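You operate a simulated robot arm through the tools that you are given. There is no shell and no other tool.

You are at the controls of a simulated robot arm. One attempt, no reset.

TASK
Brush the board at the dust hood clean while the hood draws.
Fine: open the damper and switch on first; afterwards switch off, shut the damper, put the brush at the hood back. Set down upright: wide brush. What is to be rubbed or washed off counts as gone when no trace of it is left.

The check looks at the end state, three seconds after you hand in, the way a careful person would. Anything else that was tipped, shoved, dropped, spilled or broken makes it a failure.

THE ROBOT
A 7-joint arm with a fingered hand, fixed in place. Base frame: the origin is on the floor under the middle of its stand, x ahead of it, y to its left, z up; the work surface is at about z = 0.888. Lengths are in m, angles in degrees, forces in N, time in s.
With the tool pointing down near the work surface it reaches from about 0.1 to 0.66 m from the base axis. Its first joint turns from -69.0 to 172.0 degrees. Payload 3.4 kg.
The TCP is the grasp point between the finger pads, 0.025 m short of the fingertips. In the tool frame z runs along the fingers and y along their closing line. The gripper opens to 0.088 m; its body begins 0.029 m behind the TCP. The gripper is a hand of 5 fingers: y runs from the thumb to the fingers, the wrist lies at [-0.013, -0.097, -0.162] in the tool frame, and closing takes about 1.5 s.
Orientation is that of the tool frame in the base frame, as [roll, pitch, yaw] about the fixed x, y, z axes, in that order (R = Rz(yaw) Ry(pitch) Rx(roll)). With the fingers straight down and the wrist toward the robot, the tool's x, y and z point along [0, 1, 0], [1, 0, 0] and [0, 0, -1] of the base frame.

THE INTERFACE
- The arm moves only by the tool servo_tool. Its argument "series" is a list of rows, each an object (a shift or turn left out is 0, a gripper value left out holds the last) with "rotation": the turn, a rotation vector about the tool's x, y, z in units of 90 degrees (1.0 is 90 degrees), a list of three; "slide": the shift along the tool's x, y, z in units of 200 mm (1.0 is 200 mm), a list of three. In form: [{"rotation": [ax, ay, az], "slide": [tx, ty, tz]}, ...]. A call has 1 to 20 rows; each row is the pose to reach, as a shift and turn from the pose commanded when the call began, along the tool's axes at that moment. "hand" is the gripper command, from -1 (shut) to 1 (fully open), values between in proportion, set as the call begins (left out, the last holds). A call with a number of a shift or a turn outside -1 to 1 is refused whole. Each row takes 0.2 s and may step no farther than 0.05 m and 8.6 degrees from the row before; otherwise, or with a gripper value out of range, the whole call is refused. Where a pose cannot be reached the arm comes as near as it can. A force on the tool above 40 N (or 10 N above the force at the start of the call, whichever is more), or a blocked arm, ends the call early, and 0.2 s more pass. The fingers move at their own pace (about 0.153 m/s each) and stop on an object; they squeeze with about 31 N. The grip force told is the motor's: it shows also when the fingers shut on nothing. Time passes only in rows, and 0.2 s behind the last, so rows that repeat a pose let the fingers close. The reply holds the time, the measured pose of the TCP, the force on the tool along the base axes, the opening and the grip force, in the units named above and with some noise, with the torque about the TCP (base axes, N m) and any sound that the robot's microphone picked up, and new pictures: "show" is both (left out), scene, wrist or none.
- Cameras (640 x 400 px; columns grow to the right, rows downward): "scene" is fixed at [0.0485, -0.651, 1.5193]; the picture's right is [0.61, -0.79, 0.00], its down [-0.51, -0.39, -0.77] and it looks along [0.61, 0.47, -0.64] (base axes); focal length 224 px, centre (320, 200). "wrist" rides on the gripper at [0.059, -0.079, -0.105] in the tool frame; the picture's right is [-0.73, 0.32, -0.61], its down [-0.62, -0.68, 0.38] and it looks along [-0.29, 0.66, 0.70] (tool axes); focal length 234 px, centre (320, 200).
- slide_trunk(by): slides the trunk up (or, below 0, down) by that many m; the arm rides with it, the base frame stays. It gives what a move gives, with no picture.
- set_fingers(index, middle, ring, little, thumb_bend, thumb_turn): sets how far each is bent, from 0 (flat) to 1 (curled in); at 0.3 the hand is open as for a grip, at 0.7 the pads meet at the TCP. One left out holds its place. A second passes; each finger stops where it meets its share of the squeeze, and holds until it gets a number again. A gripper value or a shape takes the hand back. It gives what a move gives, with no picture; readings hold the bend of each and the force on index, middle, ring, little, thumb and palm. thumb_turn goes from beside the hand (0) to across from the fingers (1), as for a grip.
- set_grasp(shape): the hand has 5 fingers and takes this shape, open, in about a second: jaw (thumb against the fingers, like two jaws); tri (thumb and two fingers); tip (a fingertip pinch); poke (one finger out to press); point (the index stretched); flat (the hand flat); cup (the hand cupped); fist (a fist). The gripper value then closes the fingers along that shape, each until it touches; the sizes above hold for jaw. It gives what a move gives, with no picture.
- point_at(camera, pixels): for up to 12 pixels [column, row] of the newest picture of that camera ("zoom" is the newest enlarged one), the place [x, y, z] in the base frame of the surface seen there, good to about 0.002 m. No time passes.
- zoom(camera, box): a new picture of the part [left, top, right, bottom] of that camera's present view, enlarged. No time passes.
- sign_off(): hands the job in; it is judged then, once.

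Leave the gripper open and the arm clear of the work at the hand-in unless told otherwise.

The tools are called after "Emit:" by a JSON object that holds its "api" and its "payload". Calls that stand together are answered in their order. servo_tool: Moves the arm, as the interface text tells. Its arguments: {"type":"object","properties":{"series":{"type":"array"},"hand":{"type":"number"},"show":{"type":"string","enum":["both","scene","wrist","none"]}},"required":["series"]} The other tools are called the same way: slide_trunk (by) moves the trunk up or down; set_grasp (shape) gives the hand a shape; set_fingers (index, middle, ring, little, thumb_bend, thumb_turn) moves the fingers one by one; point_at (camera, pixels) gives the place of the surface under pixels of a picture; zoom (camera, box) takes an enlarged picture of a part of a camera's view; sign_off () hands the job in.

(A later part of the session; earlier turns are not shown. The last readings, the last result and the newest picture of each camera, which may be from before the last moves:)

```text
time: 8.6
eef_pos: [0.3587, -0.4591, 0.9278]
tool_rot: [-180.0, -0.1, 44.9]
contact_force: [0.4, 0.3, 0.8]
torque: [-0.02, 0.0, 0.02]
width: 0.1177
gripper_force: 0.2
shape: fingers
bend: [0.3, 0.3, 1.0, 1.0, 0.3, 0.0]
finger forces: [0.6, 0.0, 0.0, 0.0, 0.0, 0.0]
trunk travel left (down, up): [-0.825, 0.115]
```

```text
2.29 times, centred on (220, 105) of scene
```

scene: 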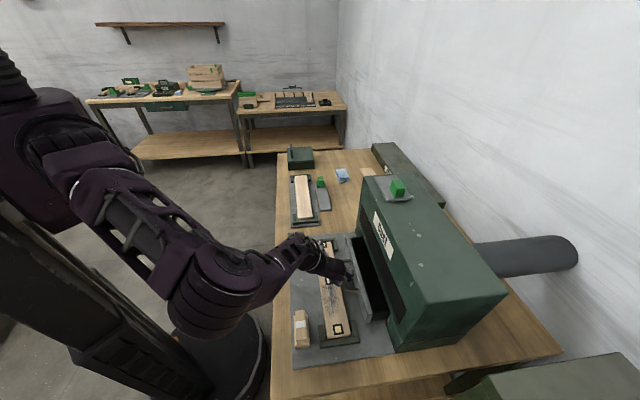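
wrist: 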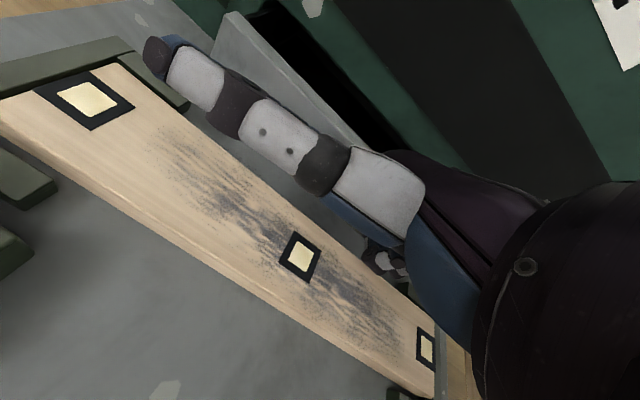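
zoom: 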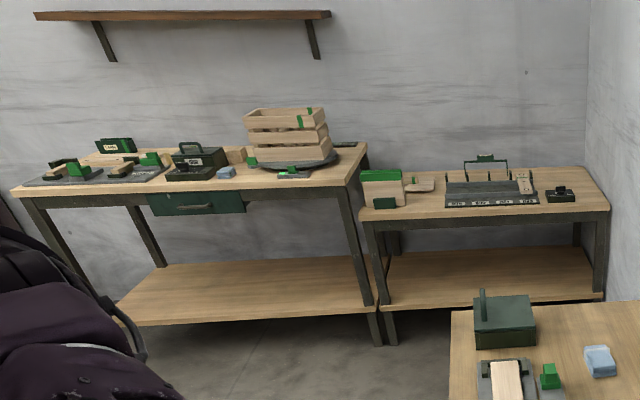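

I'll look into the opened gap and at the small dark patch left of the plate to see whether anything changed.

Emit:
{"api": "zoom", "payload": {"camera": "scene", "box": [350, 270, 400, 340]}}

Emit:
{"api": "zoom", "payload": {"camera": "scene", "box": [340, 215, 380, 275]}}

Emit:
{"api": "zoom", "payload": {"camera": "wrist", "box": [150, 0, 420, 200]}}

```text
5.71 times, centred on (375, 305) of scene
```

zoom: 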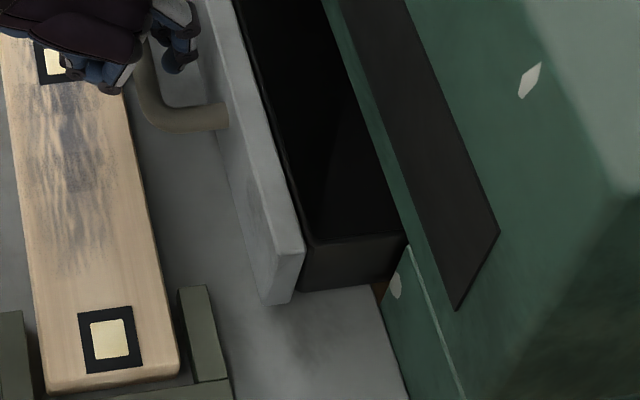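

```text
6.67 times, centred on (360, 245) of scene
```

zoom: 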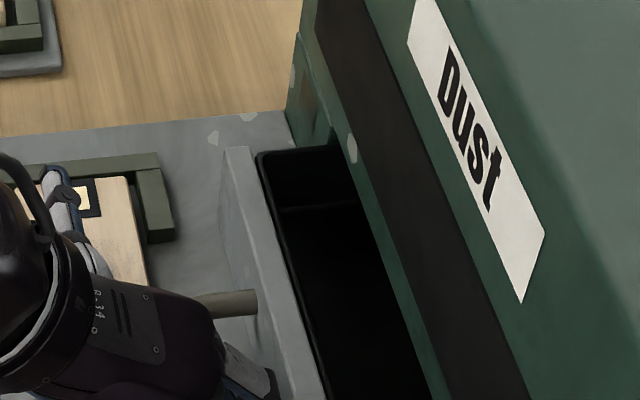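

```text
2.00 times, centred on (285, 100) of wrist
```

zoom: 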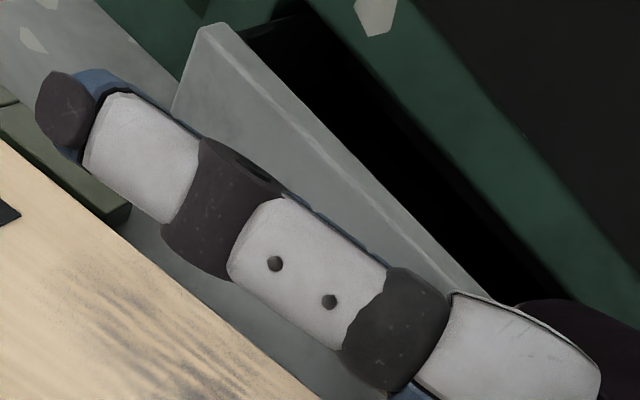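

It is a tray with walls – a dust drawer, not the damper. So I push it shut again: move forward along +v with the finger backs against the plate, until it seats (TCP v≈0.627).

Emit:
{"api": "servo_tool", "payload": {"series": [{"slide": [0, 0.04, 0]}, {"slide": [0, 0.08, 0]}, {"slide": [0, 0.12, 0]}, {"slide": [0, 0.16, 0]}, {"slide": [0, 0.2, 0]}, {"slide": [0, 0.22, 0]}, {"slide": [0, 0.235, 0]}]}}

Emit:
{"api": "zoom", "payload": {"camera": "scene", "box": [330, 215, 410, 335]}}

```text
time: 10.2
eef_pos: [0.3925, -0.4922, 0.9296]
tool_rot: [-180.0, 0.0, 45.0]
contact_force: [-0.4, -0.3, 0.5]
torque: [-0.02, 0.02, -0.03]
width: 0.1178
gripper_force: 0.7
shape: fingers
bend: [0.3, 0.31, 1.0, 1.0, 0.3, 0.0]
finger forces: [0.0, 1.0, 0.0, 0.0, 0.1, 0.0]
trunk travel left (down, up): [-0.825, 0.115]
```

scene: 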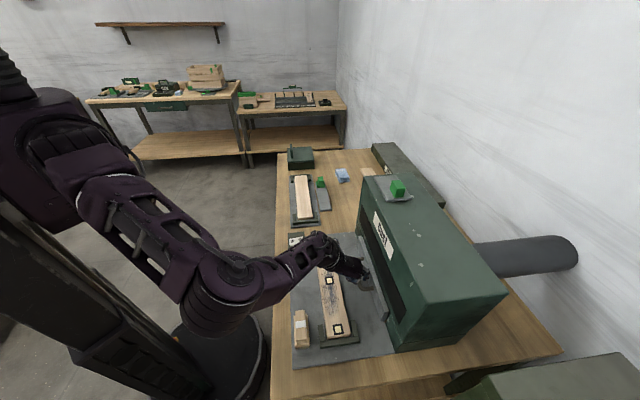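
wrist: 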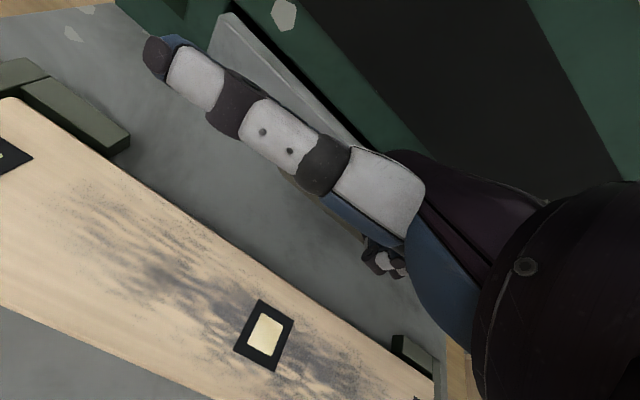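

```text
3.33 times, centred on (370, 275) of scene
```

zoom: 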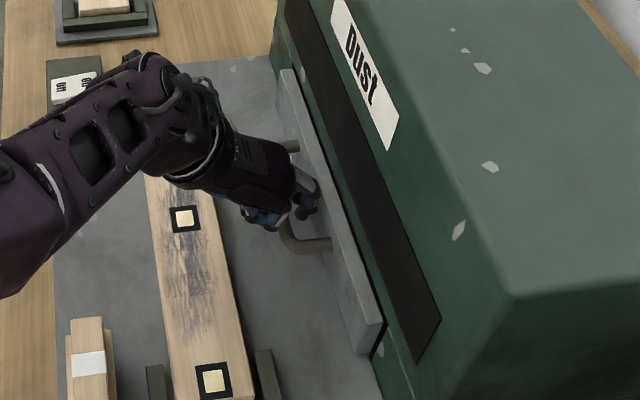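

Middle finger touches the plate (1 N). I'll check how far the plate front is from its original place (v=0.6875).

Emit:
{"api": "point_at", "payload": {"camera": "zoom", "pixels": [[355, 330], [345, 300], [378, 322], [366, 322], [285, 95], [300, 120], [350, 340], [372, 350]]}}

```text
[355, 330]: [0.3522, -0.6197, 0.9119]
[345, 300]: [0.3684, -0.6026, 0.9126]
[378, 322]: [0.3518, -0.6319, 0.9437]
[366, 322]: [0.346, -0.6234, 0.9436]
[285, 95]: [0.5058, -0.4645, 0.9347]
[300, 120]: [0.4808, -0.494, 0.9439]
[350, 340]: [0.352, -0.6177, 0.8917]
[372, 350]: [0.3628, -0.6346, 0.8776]
```

Plate front at v≈0.6865, within ~1 mm of shut. I push a few mm more until it firmly stops.

Emit:
{"api": "servo_tool", "payload": {"series": [{"slide": [0, 0.01, 0]}, {"slide": [0, 0.02, 0]}, {"slide": [0, 0.03, 0]}, {"slide": [0, 0.03, 0]}], "show": "none"}}

Emit:
{"api": "zoom", "payload": {"camera": "scene", "box": [360, 270, 400, 340]}}

```text
time: 11.2
eef_pos: [0.3947, -0.4958, 0.9293]
tool_rot: [179.9, 0.1, 45.0]
contact_force: [-4.3, 4.9, 0.3]
torque: [-0.11, -0.14, -0.04]
width: 0.1177
gripper_force: 3.6
shape: fingers
bend: [0.3, 0.34, 1.0, 1.0, 0.3, 0.0]
finger forces: [0.0, 7.6, 0.0, 0.1, 0.0, 0.1]
trunk travel left (down, up): [-0.825, 0.115]
```

```text
5.71 times, centred on (380, 305) of scene
```

zoom: 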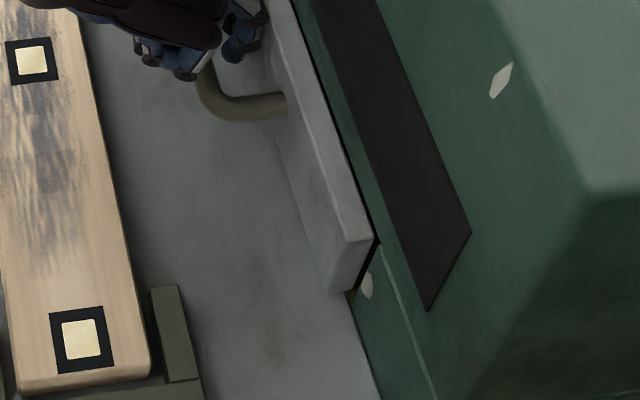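

Drawer fully shut (7.6 N back-push). Back off to the middle of the gap and rise straight up out of the handle, to look at the hood top.

Emit:
{"api": "servo_tool", "payload": {"series": [{"slide": [0, -0.045, 0]}, {"slide": [0, -0.045, -0.1]}, {"slide": [0, -0.045, -0.25]}, {"slide": [0, -0.045, -0.45]}, {"slide": [0, -0.1, -0.65]}, {"slide": [0, -0.2, -0.85]}, {"slide": [0, -0.3, -1.0]}]}}

Emit:
{"api": "zoom", "payload": {"camera": "scene", "box": [340, 150, 440, 250]}}

```text
time: 12.8
eef_pos: [0.3529, -0.4529, 1.1294]
tool_rot: [-179.9, -0.1, 44.9]
contact_force: [0.2, 0.3, -0.2]
torque: [-0.03, 0.02, 0.01]
width: 0.1177
gripper_force: 0.1
shape: fingers
bend: [0.3, 0.3, 1.0, 1.0, 0.3, 0.0]
finger forces: [0.0, 0.0, 0.0, 0.0, 0.1, 0.0]
trunk travel left (down, up): [-0.825, 0.115]
```

scene: 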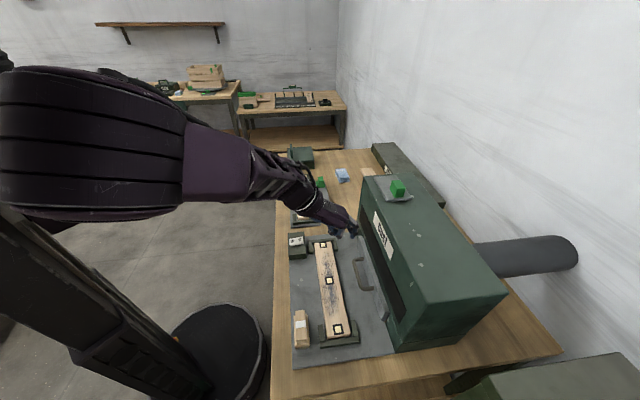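
wrist: 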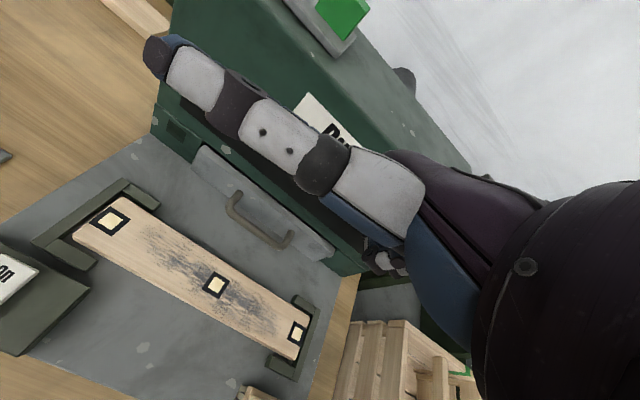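

```text
4.00 times, centred on (390, 200) of scene
```

zoom: 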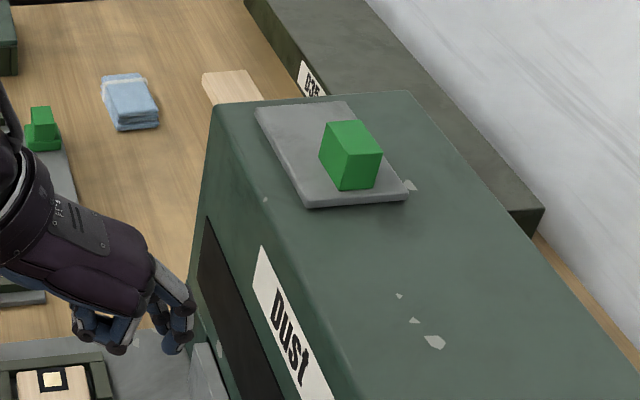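

Now I measure the grey plate and green block on the hood top.

Emit:
{"api": "point_at", "payload": {"camera": "zoom", "pixels": [[258, 108], [345, 103], [308, 203], [405, 198], [323, 122], [358, 119], [343, 155], [380, 150], [340, 188], [375, 185], [320, 155], [330, 225]]}}

Emit:
{"api": "zoom", "payload": {"camera": "scene", "box": [370, 168, 420, 212]}}

```text
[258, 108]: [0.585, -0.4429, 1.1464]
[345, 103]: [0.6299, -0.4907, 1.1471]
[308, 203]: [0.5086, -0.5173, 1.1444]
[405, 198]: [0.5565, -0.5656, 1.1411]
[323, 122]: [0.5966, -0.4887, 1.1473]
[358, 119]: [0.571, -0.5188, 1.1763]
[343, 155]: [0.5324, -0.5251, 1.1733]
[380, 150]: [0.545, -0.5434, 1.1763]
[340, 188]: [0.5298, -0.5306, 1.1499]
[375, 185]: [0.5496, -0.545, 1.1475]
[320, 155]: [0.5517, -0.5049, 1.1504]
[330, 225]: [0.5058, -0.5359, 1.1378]
```

```text
9.09 times, centred on (395, 190) of scene
```

zoom: 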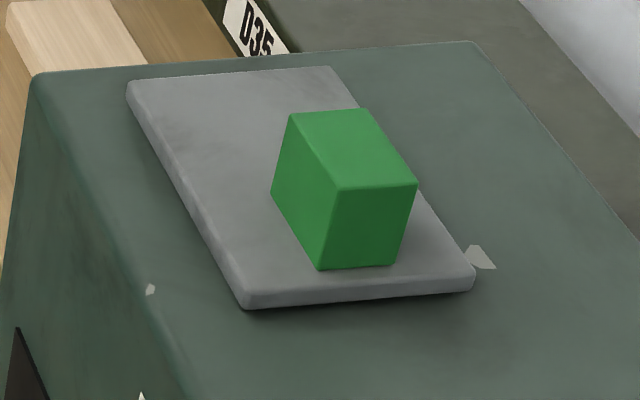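

The green block sits centred on the grey plate near its −u end (u 0.002–0.038, v 0.747–0.772, top z 1.176) with about 55 mm of free track toward +u: that is the damper slide. I'll shape the hand to point the index so I can push it, and look at where the fingertip is.

Emit:
{"api": "set_grasp", "payload": {"shape": "point"}}

Emit:
{"api": "zoom", "payload": {"camera": "scene", "box": [280, 150, 380, 260]}}

Emit:
{"api": "zoom", "payload": {"camera": "wrist", "box": [0, 0, 640, 400]}}

```text
time: 13.7
eef_pos: [0.3535, -0.4531, 1.1287]
tool_rot: [-180.0, -0.1, 44.9]
contact_force: [-0.3, 0.6, -0.5]
torque: [-0.01, -0.03, 0.02]
width: 0.0807
gripper_force: 0.2
shape: point
bend: [0.2, 1.0, 1.0, 1.0, 0.98, 0.88]
finger forces: [0.1, 0.1, 0.0, 0.1, 0.0, 0.1]
trunk travel left (down, up): [-0.825, 0.115]
```

```text
3.64 times, centred on (330, 205) of scene
```

zoom: 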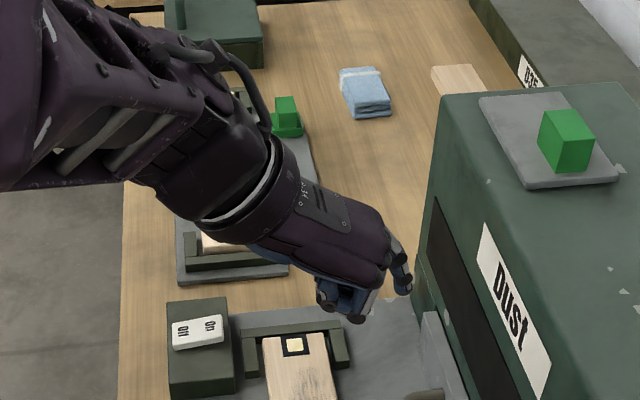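

```text
1.00 times, centred on (320, 200) of wrist (not enlarged: the box is as wide or as high as the picture)
```

zoom: 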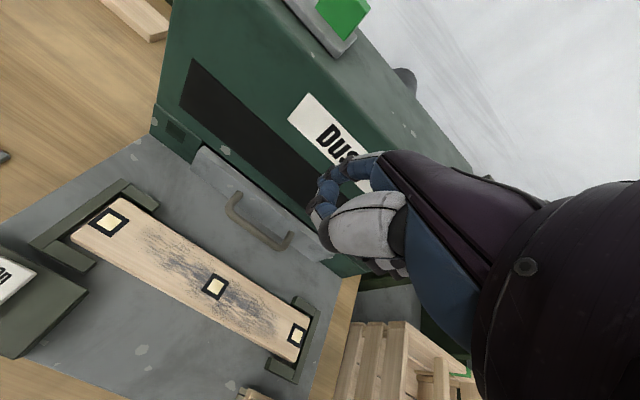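

I'll zoom on the pointed finger to find its tip relative to the TCP.

Emit:
{"api": "zoom", "payload": {"camera": "scene", "box": [325, 205, 365, 245]}}

Emit:
{"api": "zoom", "payload": {"camera": "wrist", "box": [290, 130, 430, 290]}}

```text
10.00 times, centred on (345, 225) of scene
```

zoom: 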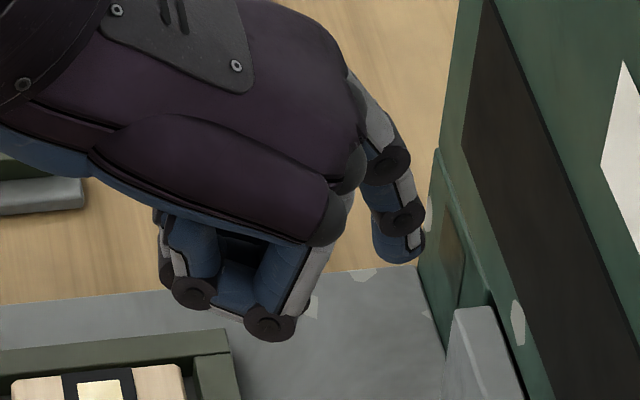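

```text
2.50 times, centred on (360, 210) of wrist
```

zoom: 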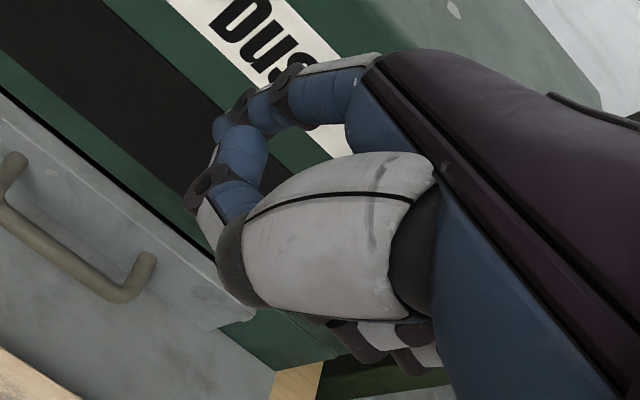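

Emit:
{"api": "point_at", "payload": {"camera": "wrist", "pixels": [[333, 185], [325, 178], [340, 180], [320, 195], [322, 210], [312, 205]]}}

Emit:
{"api": "zoom", "payload": {"camera": "scene", "box": [345, 220, 360, 235]}}

```text
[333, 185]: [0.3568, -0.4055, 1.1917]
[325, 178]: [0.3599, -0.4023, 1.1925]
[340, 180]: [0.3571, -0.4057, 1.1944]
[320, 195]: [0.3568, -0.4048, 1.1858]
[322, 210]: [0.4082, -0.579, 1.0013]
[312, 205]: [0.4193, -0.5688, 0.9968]
```

```text
16.00 times, centred on (352, 228) of scene
```

zoom: 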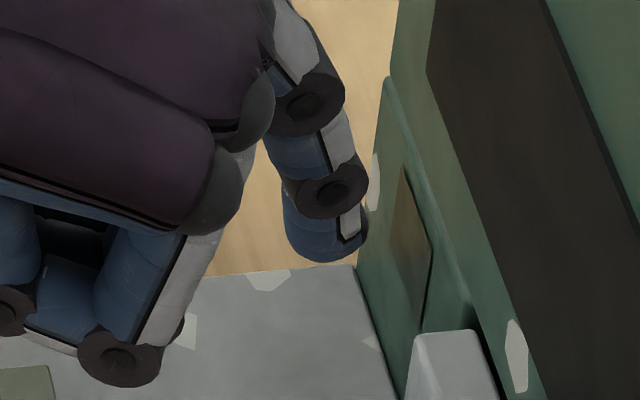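

Emit:
{"api": "point_at", "payload": {"camera": "zoom", "pixels": [[325, 255], [300, 235], [350, 240], [315, 100], [330, 195], [340, 205], [120, 370], [100, 350]]}}

```text
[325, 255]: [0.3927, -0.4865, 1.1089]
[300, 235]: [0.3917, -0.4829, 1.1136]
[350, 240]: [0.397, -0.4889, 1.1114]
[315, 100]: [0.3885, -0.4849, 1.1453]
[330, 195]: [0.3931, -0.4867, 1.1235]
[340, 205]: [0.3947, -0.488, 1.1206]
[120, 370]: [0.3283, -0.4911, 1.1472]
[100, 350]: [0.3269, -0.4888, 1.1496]
```

Index tip is at (+0.011, +0.052, −0.022) from the TCP. I rise to z≈1.26 and move toward the hood top (TCP u=-0.04, v=0.70), testing whether the reach suffices.

Emit:
{"api": "servo_tool", "payload": {"series": [{"slide": [0.03, 0, -0.17]}, {"slide": [0.07, 0, -0.34]}, {"slide": [0.11, 0, -0.51]}, {"slide": [0.15, 0, -0.66]}, {"slide": [0.15, 0.13, -0.66]}, {"slide": [0.15, 0.26, -0.66]}, {"slide": [0.15, 0.39, -0.66]}, {"slide": [0.15, 0.52, -0.66]}, {"slide": [0.15, 0.65, -0.66]}]}}

Emit:
{"api": "zoom", "payload": {"camera": "scene", "box": [330, 140, 440, 240]}}

```text
time: 15.7
eef_pos: [0.468, -0.5241, 1.2603]
tool_rot: [-180.0, 0.1, 45.0]
contact_force: [-0.1, -1.2, -0.2]
torque: [-0.01, 0.05, 0.04]
width: 0.0807
gripper_force: 0.1
shape: point
bend: [0.2, 1.0, 1.0, 1.0, 0.98, 0.88]
finger forces: [0.0, 0.0, 0.0, 0.0, 0.1, 0.0]
trunk travel left (down, up): [-0.825, 0.115]
```

scene: 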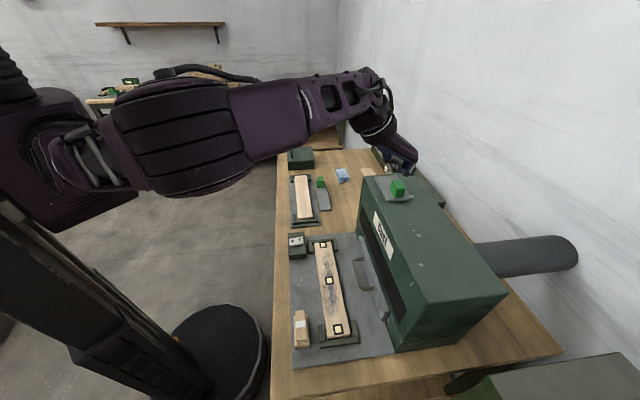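
wrist: 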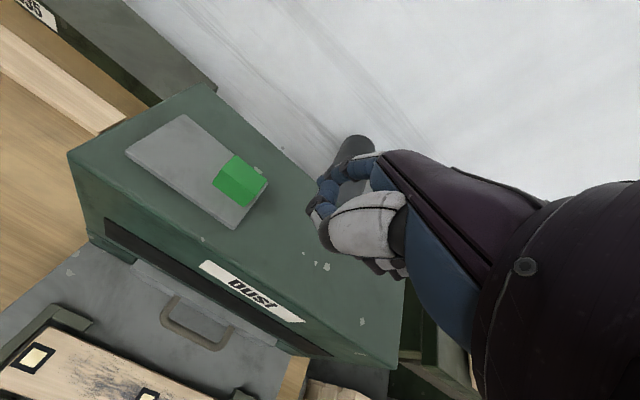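

```text
4.00 times, centred on (385, 190) of scene
```

zoom: 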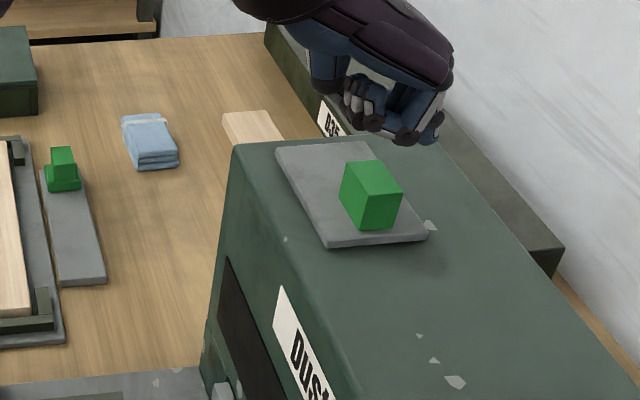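

Reached. Now lower so the index tip is beside the block's −u face (tip z≈1.153), at v≈0.758.

Emit:
{"api": "servo_tool", "payload": {"series": [{"slide": [0, 0.02, 0.12]}, {"slide": [0, 0.02, 0.24]}, {"slide": [0, 0.02, 0.34]}, {"slide": [0, 0.02, 0.42]}]}}

Emit:
{"api": "zoom", "payload": {"camera": "scene", "box": [365, 155, 425, 215]}}

Emit:
{"api": "zoom", "payload": {"camera": "wrist", "box": [200, 100, 440, 280]}}

```text
time: 16.7
eef_pos: [0.4705, -0.5281, 1.1739]
tool_rot: [-180.0, 0.0, 45.0]
contact_force: [0.0, 0.3, -0.1]
torque: [0.01, 0.02, -0.04]
width: 0.081
gripper_force: 0.1
shape: point
bend: [0.2, 1.0, 1.0, 1.0, 0.98, 0.88]
finger forces: [0.0, 0.0, 0.0, 0.0, 0.0, 0.0]
trunk travel left (down, up): [-0.825, 0.115]
```

scene: 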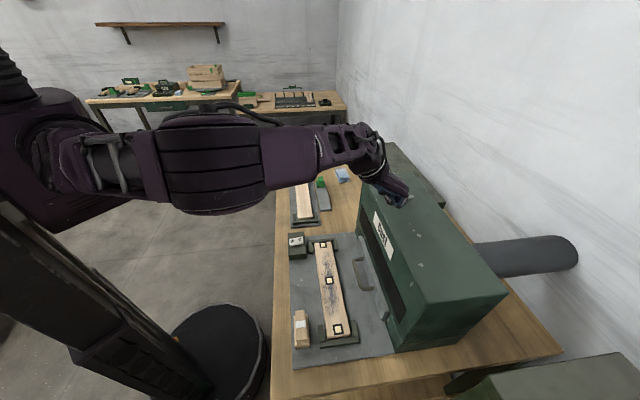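
wrist: 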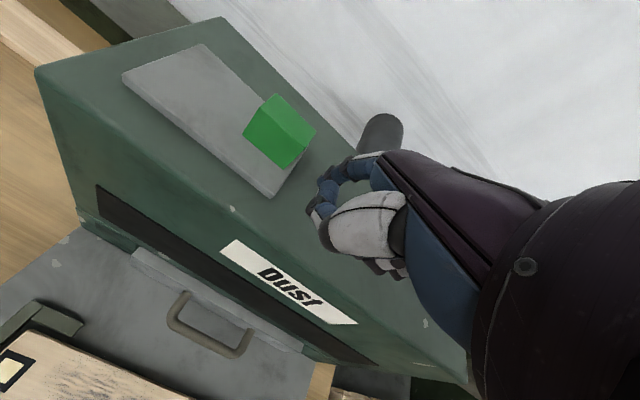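

```text
6.67 times, centred on (395, 185) of scene
```

zoom: 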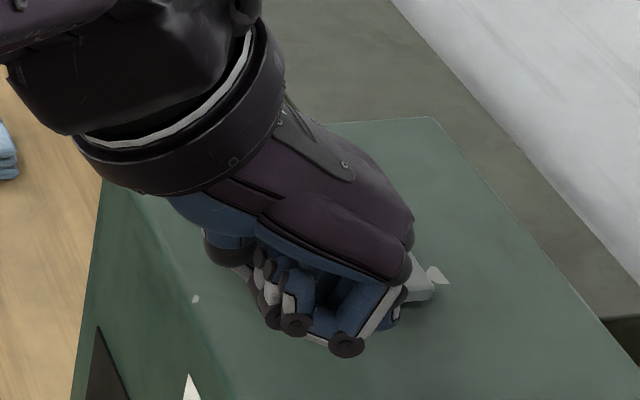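

```text
2.22 times, centred on (320, 190) of wrist
```

zoom: 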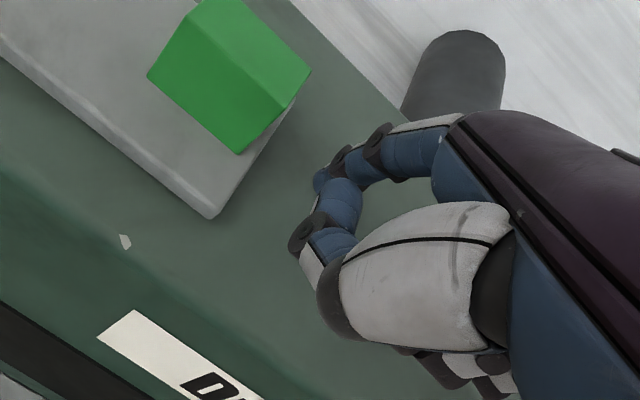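

The index tip is beside the block on its −u side. Now slide along +u by 35 mm in small steps and see whether the block moves along its plate and with what force.

Emit:
{"api": "servo_tool", "payload": {"series": [{"slide": [0.05, 0, 0]}, {"slide": [0.1, 0, 0]}, {"slide": [0.125, 0, 0]}, {"slide": [0.15, 0, 0]}, {"slide": [0.175, 0, 0]}]}}

Emit:
{"api": "zoom", "payload": {"camera": "wrist", "box": [120, 0, 440, 240]}}

Emit:
{"api": "zoom", "payload": {"camera": "scene", "box": [365, 155, 425, 215]}}

```text
time: 17.9
eef_pos: [0.4926, -0.5047, 1.1766]
tool_rot: [-179.9, 0.0, 44.9]
contact_force: [-5.4, -5.2, 0.0]
torque: [0.0, 0.0, -0.36]
width: 0.0806
gripper_force: 0.0
shape: point
bend: [0.2, 1.0, 1.0, 1.0, 0.98, 0.88]
finger forces: [7.4, 0.0, 0.1, 0.0, 0.0, 0.1]
trunk travel left (down, up): [-0.825, 0.115]
```

scene: 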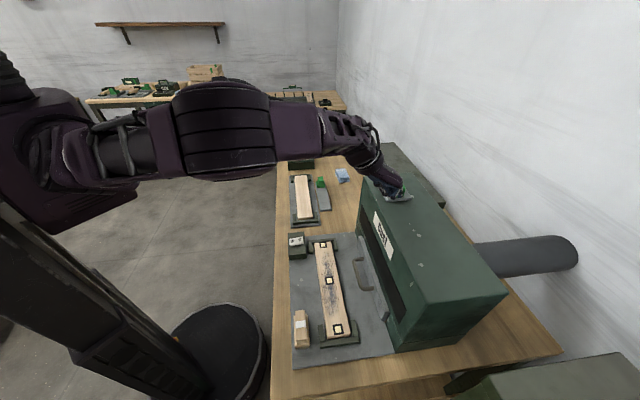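
wrist: 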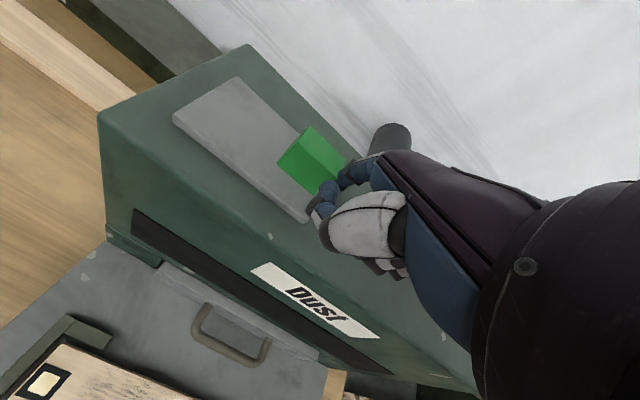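

```text
1.67 times, centred on (280, 120) of wrist
```

zoom: 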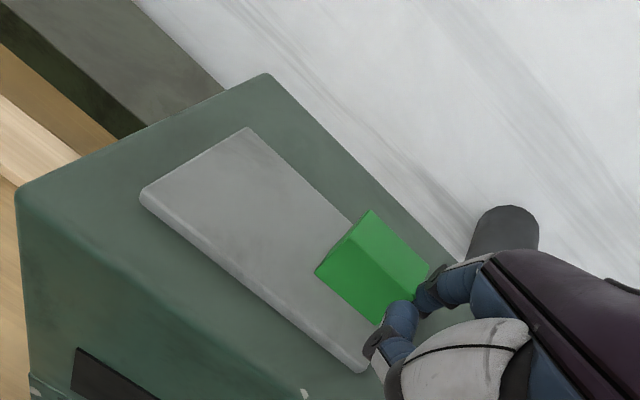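

```text
6.67 times, centred on (395, 185) of scene
```

zoom: 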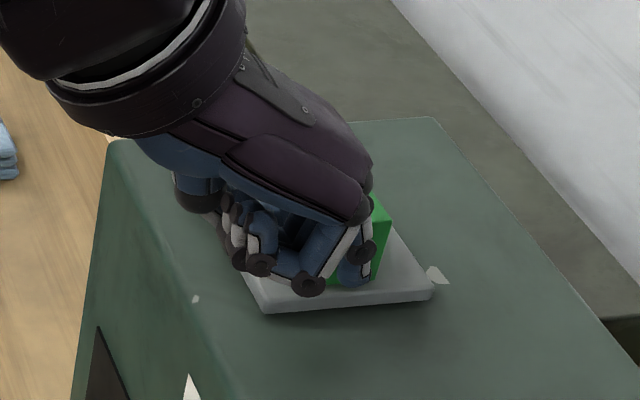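

Finger pushes with 7.5 N. I check whether the block has shifted (it was at u 0.002–0.038).

Emit:
{"api": "point_at", "payload": {"camera": "wrist", "pixels": [[310, 130], [341, 158], [282, 163], [312, 150], [318, 185], [300, 182], [240, 82], [300, 215]]}}

```text
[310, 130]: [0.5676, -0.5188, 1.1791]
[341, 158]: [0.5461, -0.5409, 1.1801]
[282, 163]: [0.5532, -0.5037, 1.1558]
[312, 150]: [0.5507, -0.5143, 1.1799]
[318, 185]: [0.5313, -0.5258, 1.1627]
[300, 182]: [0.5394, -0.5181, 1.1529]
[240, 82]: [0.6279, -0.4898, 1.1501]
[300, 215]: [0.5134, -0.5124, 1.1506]
```

The block has hardly moved (u 0.003–0.037). I push a little harder, 6 mm more, to tell a stiff slide from an end stop.

Emit:
{"api": "servo_tool", "payload": {"series": [{"slide": [0.01, 0, 0]}, {"slide": [0.02, 0, 0]}, {"slide": [0.03, 0, 0]}, {"slide": [0.03, 0, 0]}], "show": "wrist"}}

```text
time: 18.9
eef_pos: [0.4956, -0.5019, 1.176]
tool_rot: [-179.9, -0.2, 44.9]
contact_force: [-12.0, -9.7, 1.3]
torque: [0.02, -0.03, -0.77]
width: 0.0807
gripper_force: 0.0
shape: point
bend: [0.2, 1.0, 1.0, 1.0, 0.98, 0.88]
finger forces: [15.5, 0.0, 0.1, 0.1, 0.0, 0.1]
trunk travel left (down, up): [-0.825, 0.115]
```

wrist: 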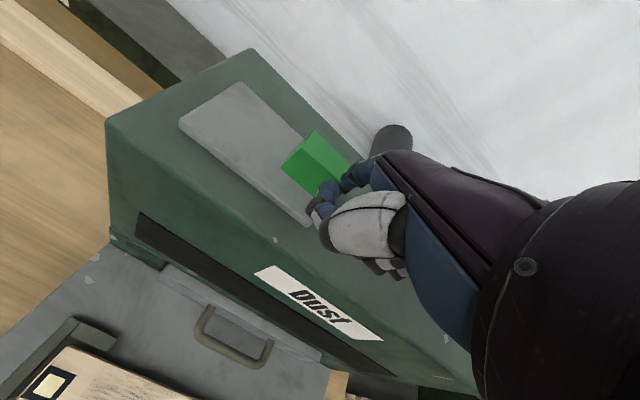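

Emit:
{"api": "point_at", "payload": {"camera": "wrist", "pixels": [[313, 133], [345, 161], [285, 166], [315, 153], [320, 188], [243, 85], [182, 125], [305, 222]]}}

```text
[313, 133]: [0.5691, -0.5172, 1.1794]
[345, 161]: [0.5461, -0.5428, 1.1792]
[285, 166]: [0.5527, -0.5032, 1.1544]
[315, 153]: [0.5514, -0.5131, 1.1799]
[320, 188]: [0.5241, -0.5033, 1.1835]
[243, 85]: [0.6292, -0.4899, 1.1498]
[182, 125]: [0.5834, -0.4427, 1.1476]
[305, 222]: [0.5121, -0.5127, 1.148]
```

Even at 15 N neither block nor plate moves toward +u, so that is an end stop (or the slide goes the other way). I back off, hop over the block and try from the other side toward −u.

Emit:
{"api": "servo_tool", "payload": {"series": [{"slide": [-0.1, 0, 0]}, {"slide": [-0.15, 0, -0.1]}, {"slide": [-0.15, 0, -0.25]}, {"slide": [0.0, 0, -0.3]}, {"slide": [0.15, 0, -0.3]}, {"slide": [0.27, 0, -0.3]}, {"slide": [0.27, 0, -0.15]}, {"slide": [0.27, 0, 0]}]}}

Emit:
{"api": "zoom", "payload": {"camera": "scene", "box": [355, 145, 425, 215]}}

Emit:
{"api": "zoom", "payload": {"camera": "wrist", "box": [200, 100, 440, 280]}}

```text
time: 20.7
eef_pos: [0.5376, -0.4614, 1.1756]
tool_rot: [-179.9, -0.1, 45.1]
contact_force: [-0.1, -0.5, -0.3]
torque: [0.02, 0.0, -0.01]
width: 0.0805
gripper_force: 0.1
shape: point
bend: [0.2, 1.0, 1.0, 1.0, 0.98, 0.88]
finger forces: [0.0, 0.0, 0.1, 0.1, 0.0, 0.1]
trunk travel left (down, up): [-0.825, 0.115]
```

scene: 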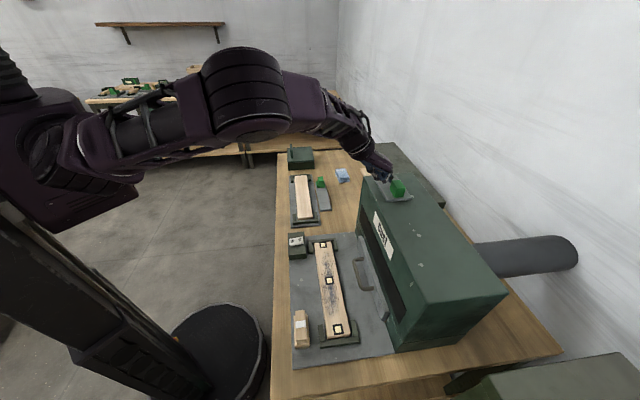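
wrist: 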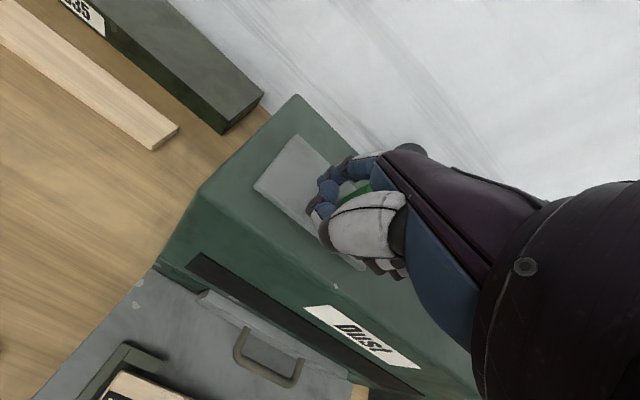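

```text
5.71 times, centred on (390, 180) of scene
```

zoom: 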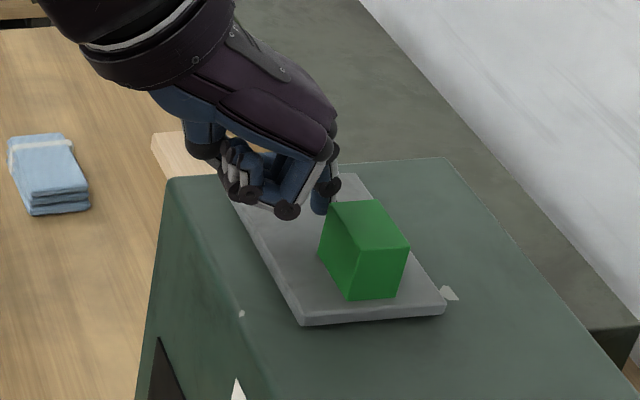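

```text
2.22 times, centred on (320, 190) of wrist
```

zoom: 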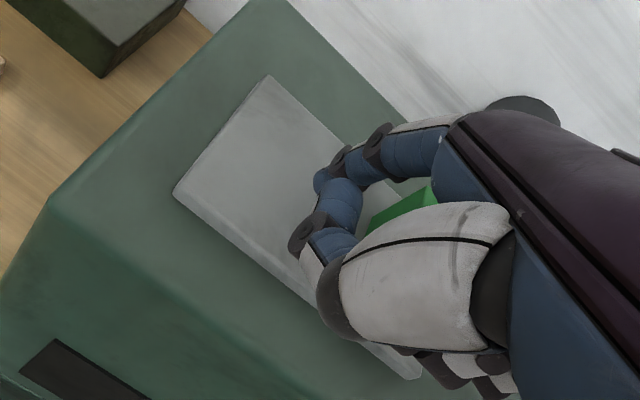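

Index now stands on the +u side of the block. Push toward −u by 32 mm in small steps.

Emit:
{"api": "servo_tool", "payload": {"series": [{"slide": [-0.05, 0, 0]}, {"slide": [-0.09, 0, 0]}, {"slide": [-0.11, 0, 0]}, {"slide": [-0.13, 0, 0]}, {"slide": [-0.145, 0, 0]}, {"slide": [-0.16, 0, 0]}]}}

Emit:
{"api": "zoom", "payload": {"camera": "scene", "box": [355, 145, 425, 215]}}

```text
time: 22.1
eef_pos: [0.5153, -0.4837, 1.1776]
tool_rot: [-179.9, 0.1, 45.0]
contact_force: [1.1, 0.6, 0.1]
torque: [-0.04, -0.02, 0.06]
width: 0.0
gripper_force: 0.1
shape: point
bend: [0.2, 1.0, 1.0, 1.0, 0.98, 0.88]
finger forces: [1.4, 0.0, 0.1, 0.0, 0.0, 0.0]
trunk travel left (down, up): [-0.825, 0.115]
```

scene: 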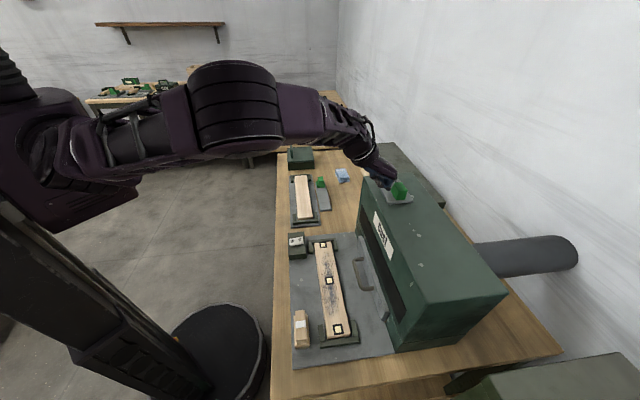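
wrist: 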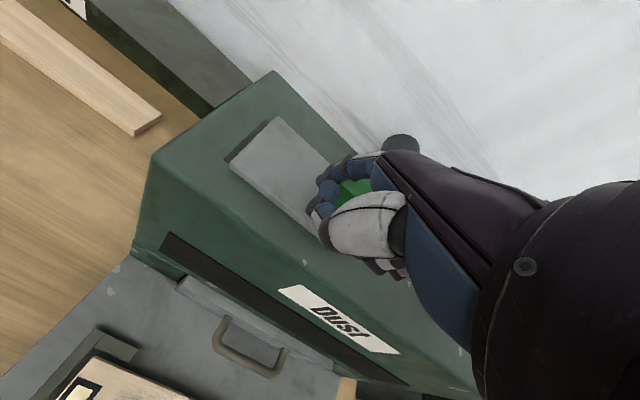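

```text
5.71 times, centred on (390, 180) of scene
```

zoom: 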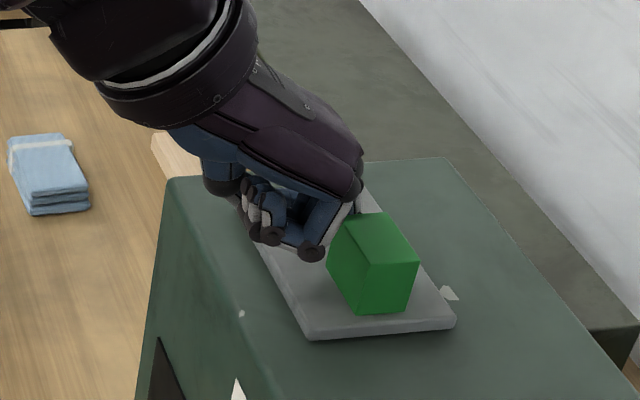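

The plate with its block slides toward −u at only ~1.4 N: this is the damper gate. Keep pushing −u another 60 mm, until it stops.

Emit:
{"api": "servo_tool", "payload": {"series": [{"slide": [-0.05, 0, 0]}, {"slide": [-0.1, 0, 0]}, {"slide": [-0.15, 0, 0]}, {"slide": [-0.2, 0, 0]}, {"slide": [-0.25, 0, 0]}, {"slide": [-0.3, 0, 0]}]}}

Emit:
{"api": "zoom", "payload": {"camera": "scene", "box": [355, 145, 435, 225]}}

```text
time: 23.5
eef_pos: [0.472, -0.5267, 1.1757]
tool_rot: [-179.9, 0.0, 45.0]
contact_force: [0.6, 1.0, -0.4]
torque: [0.0, 0.0, 0.01]
width: 0.0002
gripper_force: 0.0
shape: point
bend: [0.2, 1.0, 1.0, 1.0, 0.98, 0.88]
finger forces: [0.5, 0.0, 0.0, 0.1, 0.1, 0.0]
trunk travel left (down, up): [-0.825, 0.115]
```

scene: 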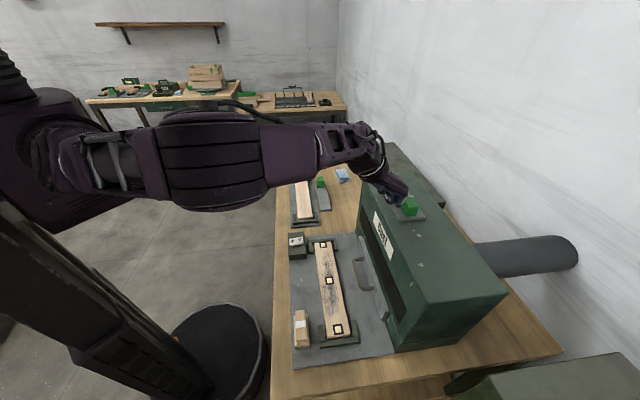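
wrist: 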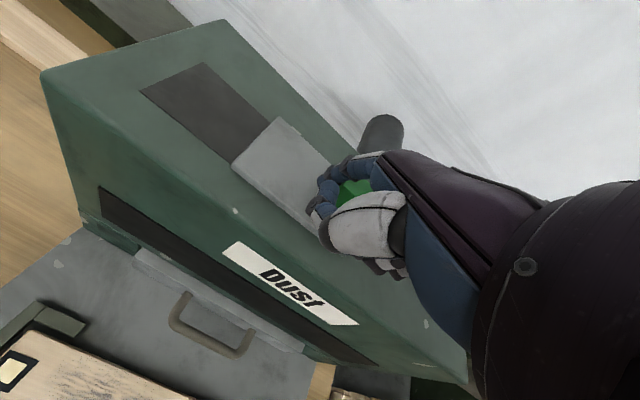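

```text
5.00 times, centred on (395, 185) of scene
```

zoom: 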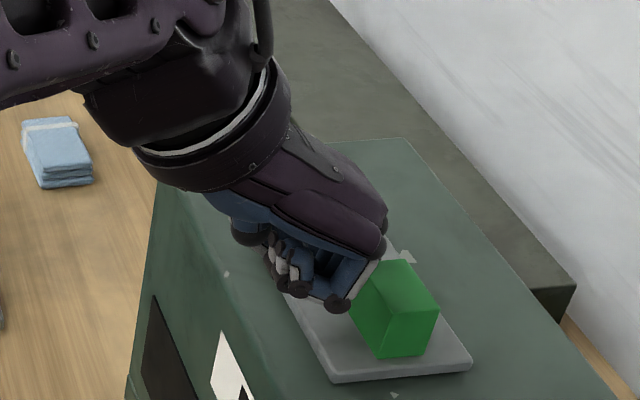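

A dark opening appears in the hood top as the plate slides off. Continue −u until the end stop is felt.

Emit:
{"api": "servo_tool", "payload": {"series": [{"slide": [-0.04, 0, 0]}, {"slide": [-0.08, 0, 0]}, {"slide": [-0.12, 0, 0]}, {"slide": [-0.16, 0, 0]}, {"slide": [-0.2, 0, 0]}]}}

Emit:
{"api": "zoom", "payload": {"camera": "wrist", "box": [20, 0, 440, 240]}}

```text
time: 24.7
eef_pos: [0.4474, -0.5494, 1.1771]
tool_rot: [180.0, 0.1, 45.2]
contact_force: [10.9, 10.6, -1.0]
torque: [-0.02, 0.06, 0.78]
width: 0.0
gripper_force: 0.0
shape: point
bend: [0.18, 1.0, 1.0, 1.0, 0.98, 0.88]
finger forces: [15.7, 0.1, 0.0, 0.1, 0.0, 0.0]
trunk travel left (down, up): [-0.825, 0.115]
```

scene: 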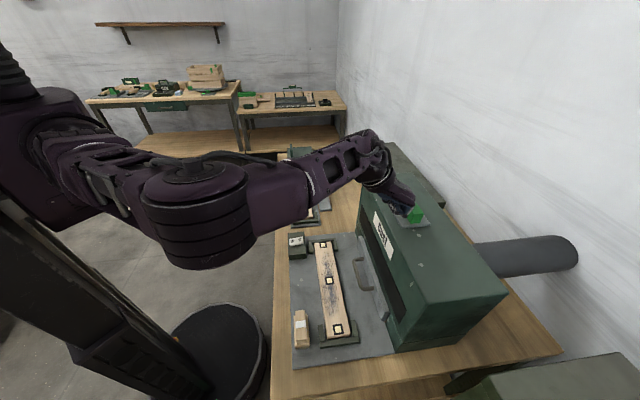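
wrist: 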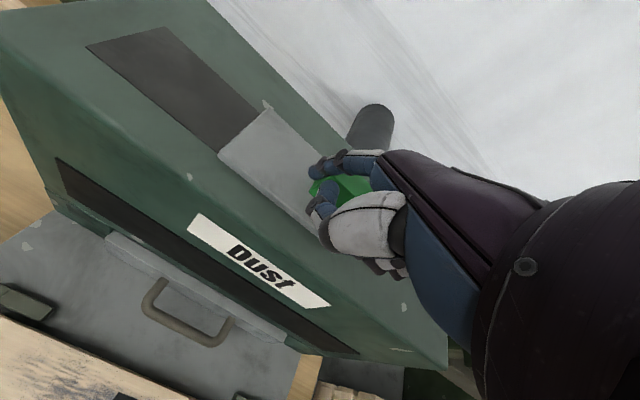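

```text
1.52 times, centred on (230, 120) of wrist
```

zoom: 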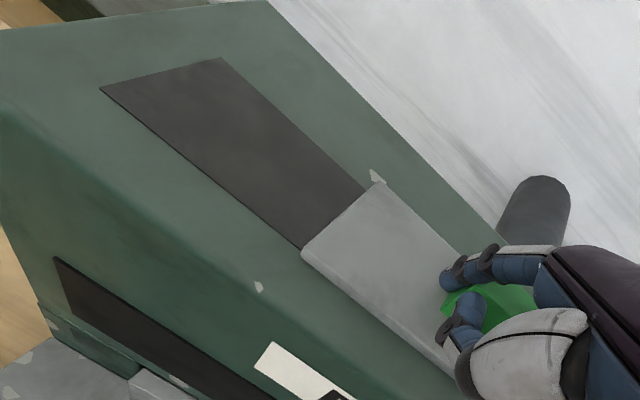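

End stop reached (15 N): damper fully open. I record the plate position, then back off and lift clear.

Emit:
{"api": "point_at", "payload": {"camera": "zoom", "pixels": [[378, 188], [306, 254], [220, 62], [105, 92], [300, 240], [360, 185]]}}

Emit:
{"api": "servo_tool", "payload": {"series": [{"slide": [0.08, 0, 0]}, {"slide": [0.1, 0, -0.15]}, {"slide": [0.1, 0, -0.3]}, {"slide": [0.1, -0.2, -0.4]}, {"slide": [0.1, -0.4, -0.4]}, {"slide": [0.1, -0.6, -0.4]}, {"slide": [0.1, -0.8, -0.4]}]}}

```text
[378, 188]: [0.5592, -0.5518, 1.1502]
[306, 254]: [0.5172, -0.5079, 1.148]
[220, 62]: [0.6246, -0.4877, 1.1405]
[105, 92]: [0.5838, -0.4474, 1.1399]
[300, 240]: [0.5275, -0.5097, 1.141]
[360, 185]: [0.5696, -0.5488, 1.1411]
```

```text
time: 26.3
eef_pos: [0.3436, -0.4249, 1.2576]
tool_rot: [179.9, -0.1, 44.9]
contact_force: [-0.7, 0.2, 0.5]
torque: [-0.01, -0.02, 0.02]
width: 0.0
gripper_force: 0.1
shape: point
bend: [0.2, 1.0, 1.0, 1.0, 0.98, 0.88]
finger forces: [0.0, 0.1, 0.0, 0.0, 0.1, 0.0]
trunk travel left (down, up): [-0.825, 0.115]
```

scene: 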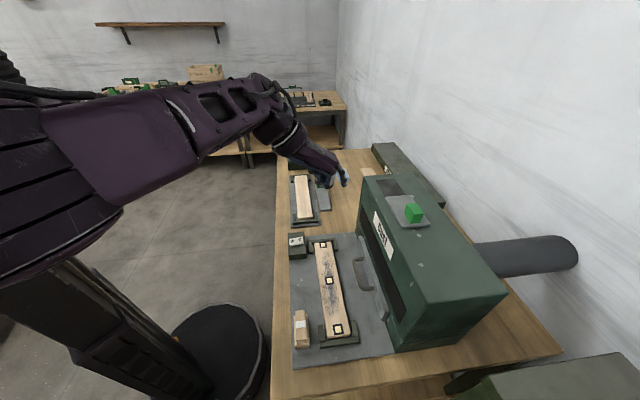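
wrist: 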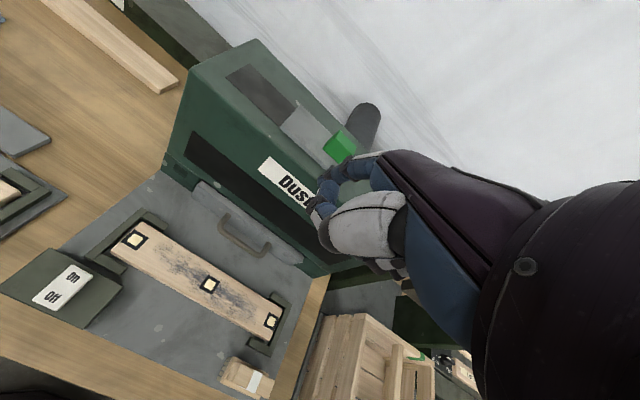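

Damper plate travelled ~95 mm and the opening is clear. Next the switch: On-side press point (u,v)=(0.076,0.495), z≈0.9265. I bring the index above it (TCP u=0.0654, v=0.4425).

Emit:
{"api": "servo_tool", "payload": {"series": [{"slide": [0.1, -0.084, -0.0]}, {"slide": [0.205, -0.168, 0.15]}, {"slide": [0.31, -0.252, 0.35]}, {"slide": [0.41, -0.336, 0.55]}, {"slide": [0.51, -0.42, 0.75]}, {"slide": [0.614, -0.505, 0.9]}, {"slide": [0.614, -0.505, 0.988]}]}}

Emit:
{"api": "zoom", "payload": {"camera": "scene", "box": [260, 190, 340, 270]}}

```text
time: 27.9
eef_pos: [0.3599, -0.2688, 1.06]
tool_rot: [-180.0, -0.2, 45.0]
contact_force: [0.8, 0.2, -0.6]
torque: [-0.02, 0.0, 0.0]
width: 0.0
gripper_force: 0.2
shape: point
bend: [0.2, 1.0, 1.0, 1.0, 0.98, 0.88]
finger forces: [0.1, 0.0, 0.1, 0.1, 0.0, 0.1]
trunk travel left (down, up): [-0.825, 0.115]
```

scene: 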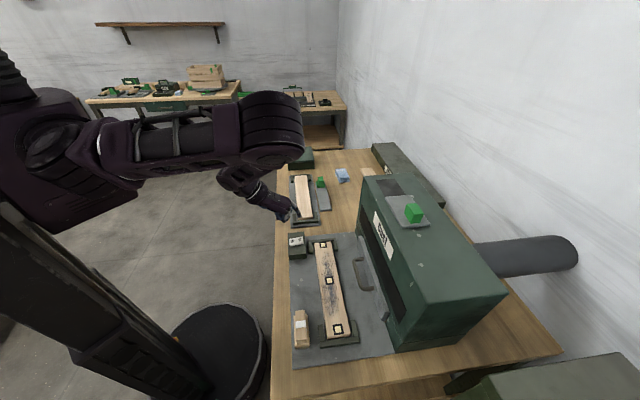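
wrist: 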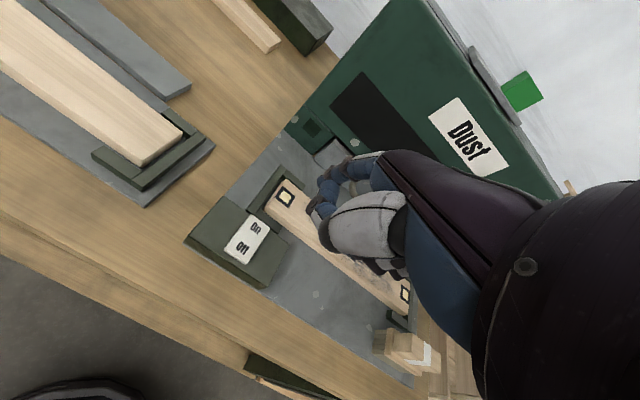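

```text
5.00 times, centred on (300, 230) of scene
```

zoom: 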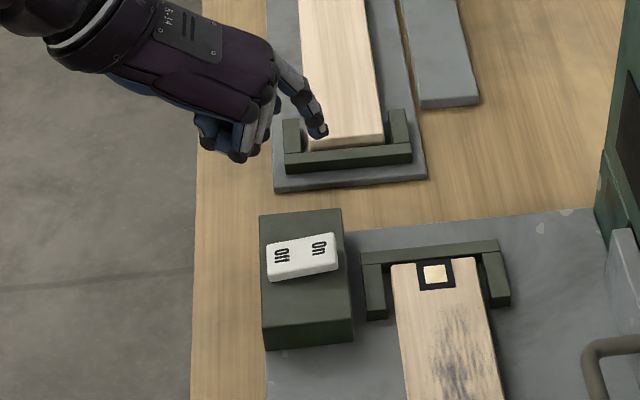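

Check the fingertip's exact place in space before lowering.

Emit:
{"api": "point_at", "payload": {"camera": "zoom", "pixels": [[318, 134], [312, 128], [324, 128], [308, 100], [240, 155], [225, 150]]}}

```text
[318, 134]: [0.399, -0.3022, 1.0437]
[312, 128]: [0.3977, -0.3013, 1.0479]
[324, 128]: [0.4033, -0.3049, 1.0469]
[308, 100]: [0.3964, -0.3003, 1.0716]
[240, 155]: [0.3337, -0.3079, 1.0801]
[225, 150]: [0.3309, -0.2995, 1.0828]
```

Tip is above the On half (v≈0.496, u≈0.075). Lower to just above, then press slowly.

Emit:
{"api": "servo_tool", "payload": {"series": [{"slide": [0, 0, 0.15]}, {"slide": [0, 0, 0.3]}, {"slide": [0, 0, 0.42]}, {"slide": [0, 0, 0.5]}, {"slide": [0, 0, 0.53]}, {"slide": [0, 0, 0.55]}, {"slide": [0, 0, 0.565]}]}}

Emit:
{"api": "zoom", "payload": {"camera": "scene", "box": [270, 215, 330, 265]}}

```text
time: 29.5
eef_pos: [0.3651, -0.2933, 1.0112]
tool_rot: [-179.9, 0.0, 45.0]
contact_force: [0.5, -1.2, -0.1]
torque: [-0.04, 0.01, 0.0]
width: 0.0001
gripper_force: 0.1
shape: point
bend: [0.2, 1.0, 1.0, 1.0, 0.98, 0.88]
finger forces: [0.0, 0.0, 0.0, 0.0, 0.0, 0.0]
out of reach, approached as far as the arm can: row 2, 3, 4, 5, 6, 7
trunk travel left (down, up): [-0.825, 0.115]
```

scene: 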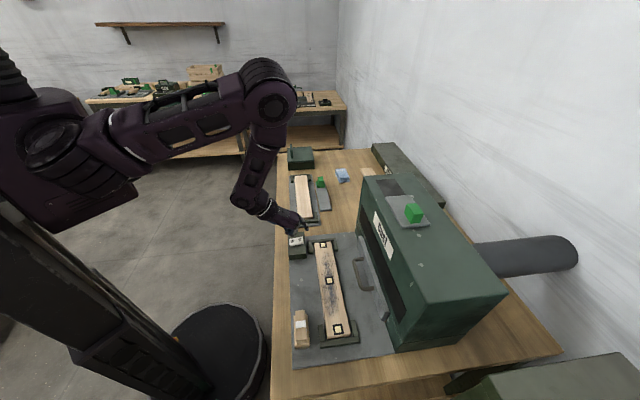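
wrist: 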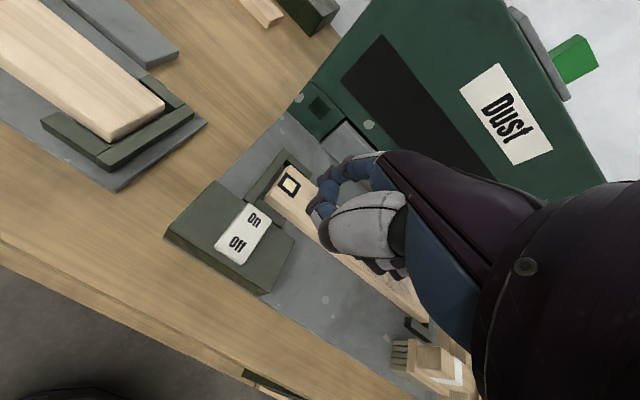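

```text
8.00 times, centred on (300, 240) of scene
```

zoom: 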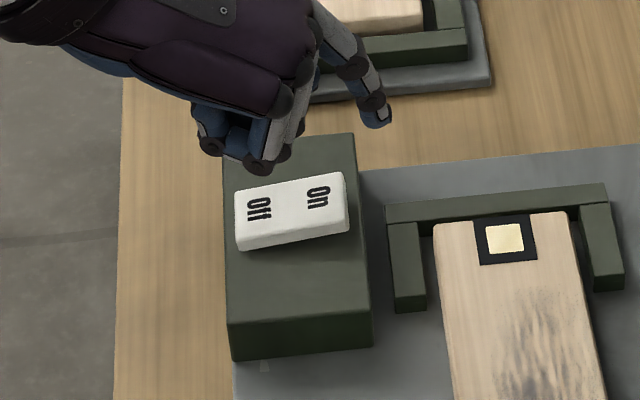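

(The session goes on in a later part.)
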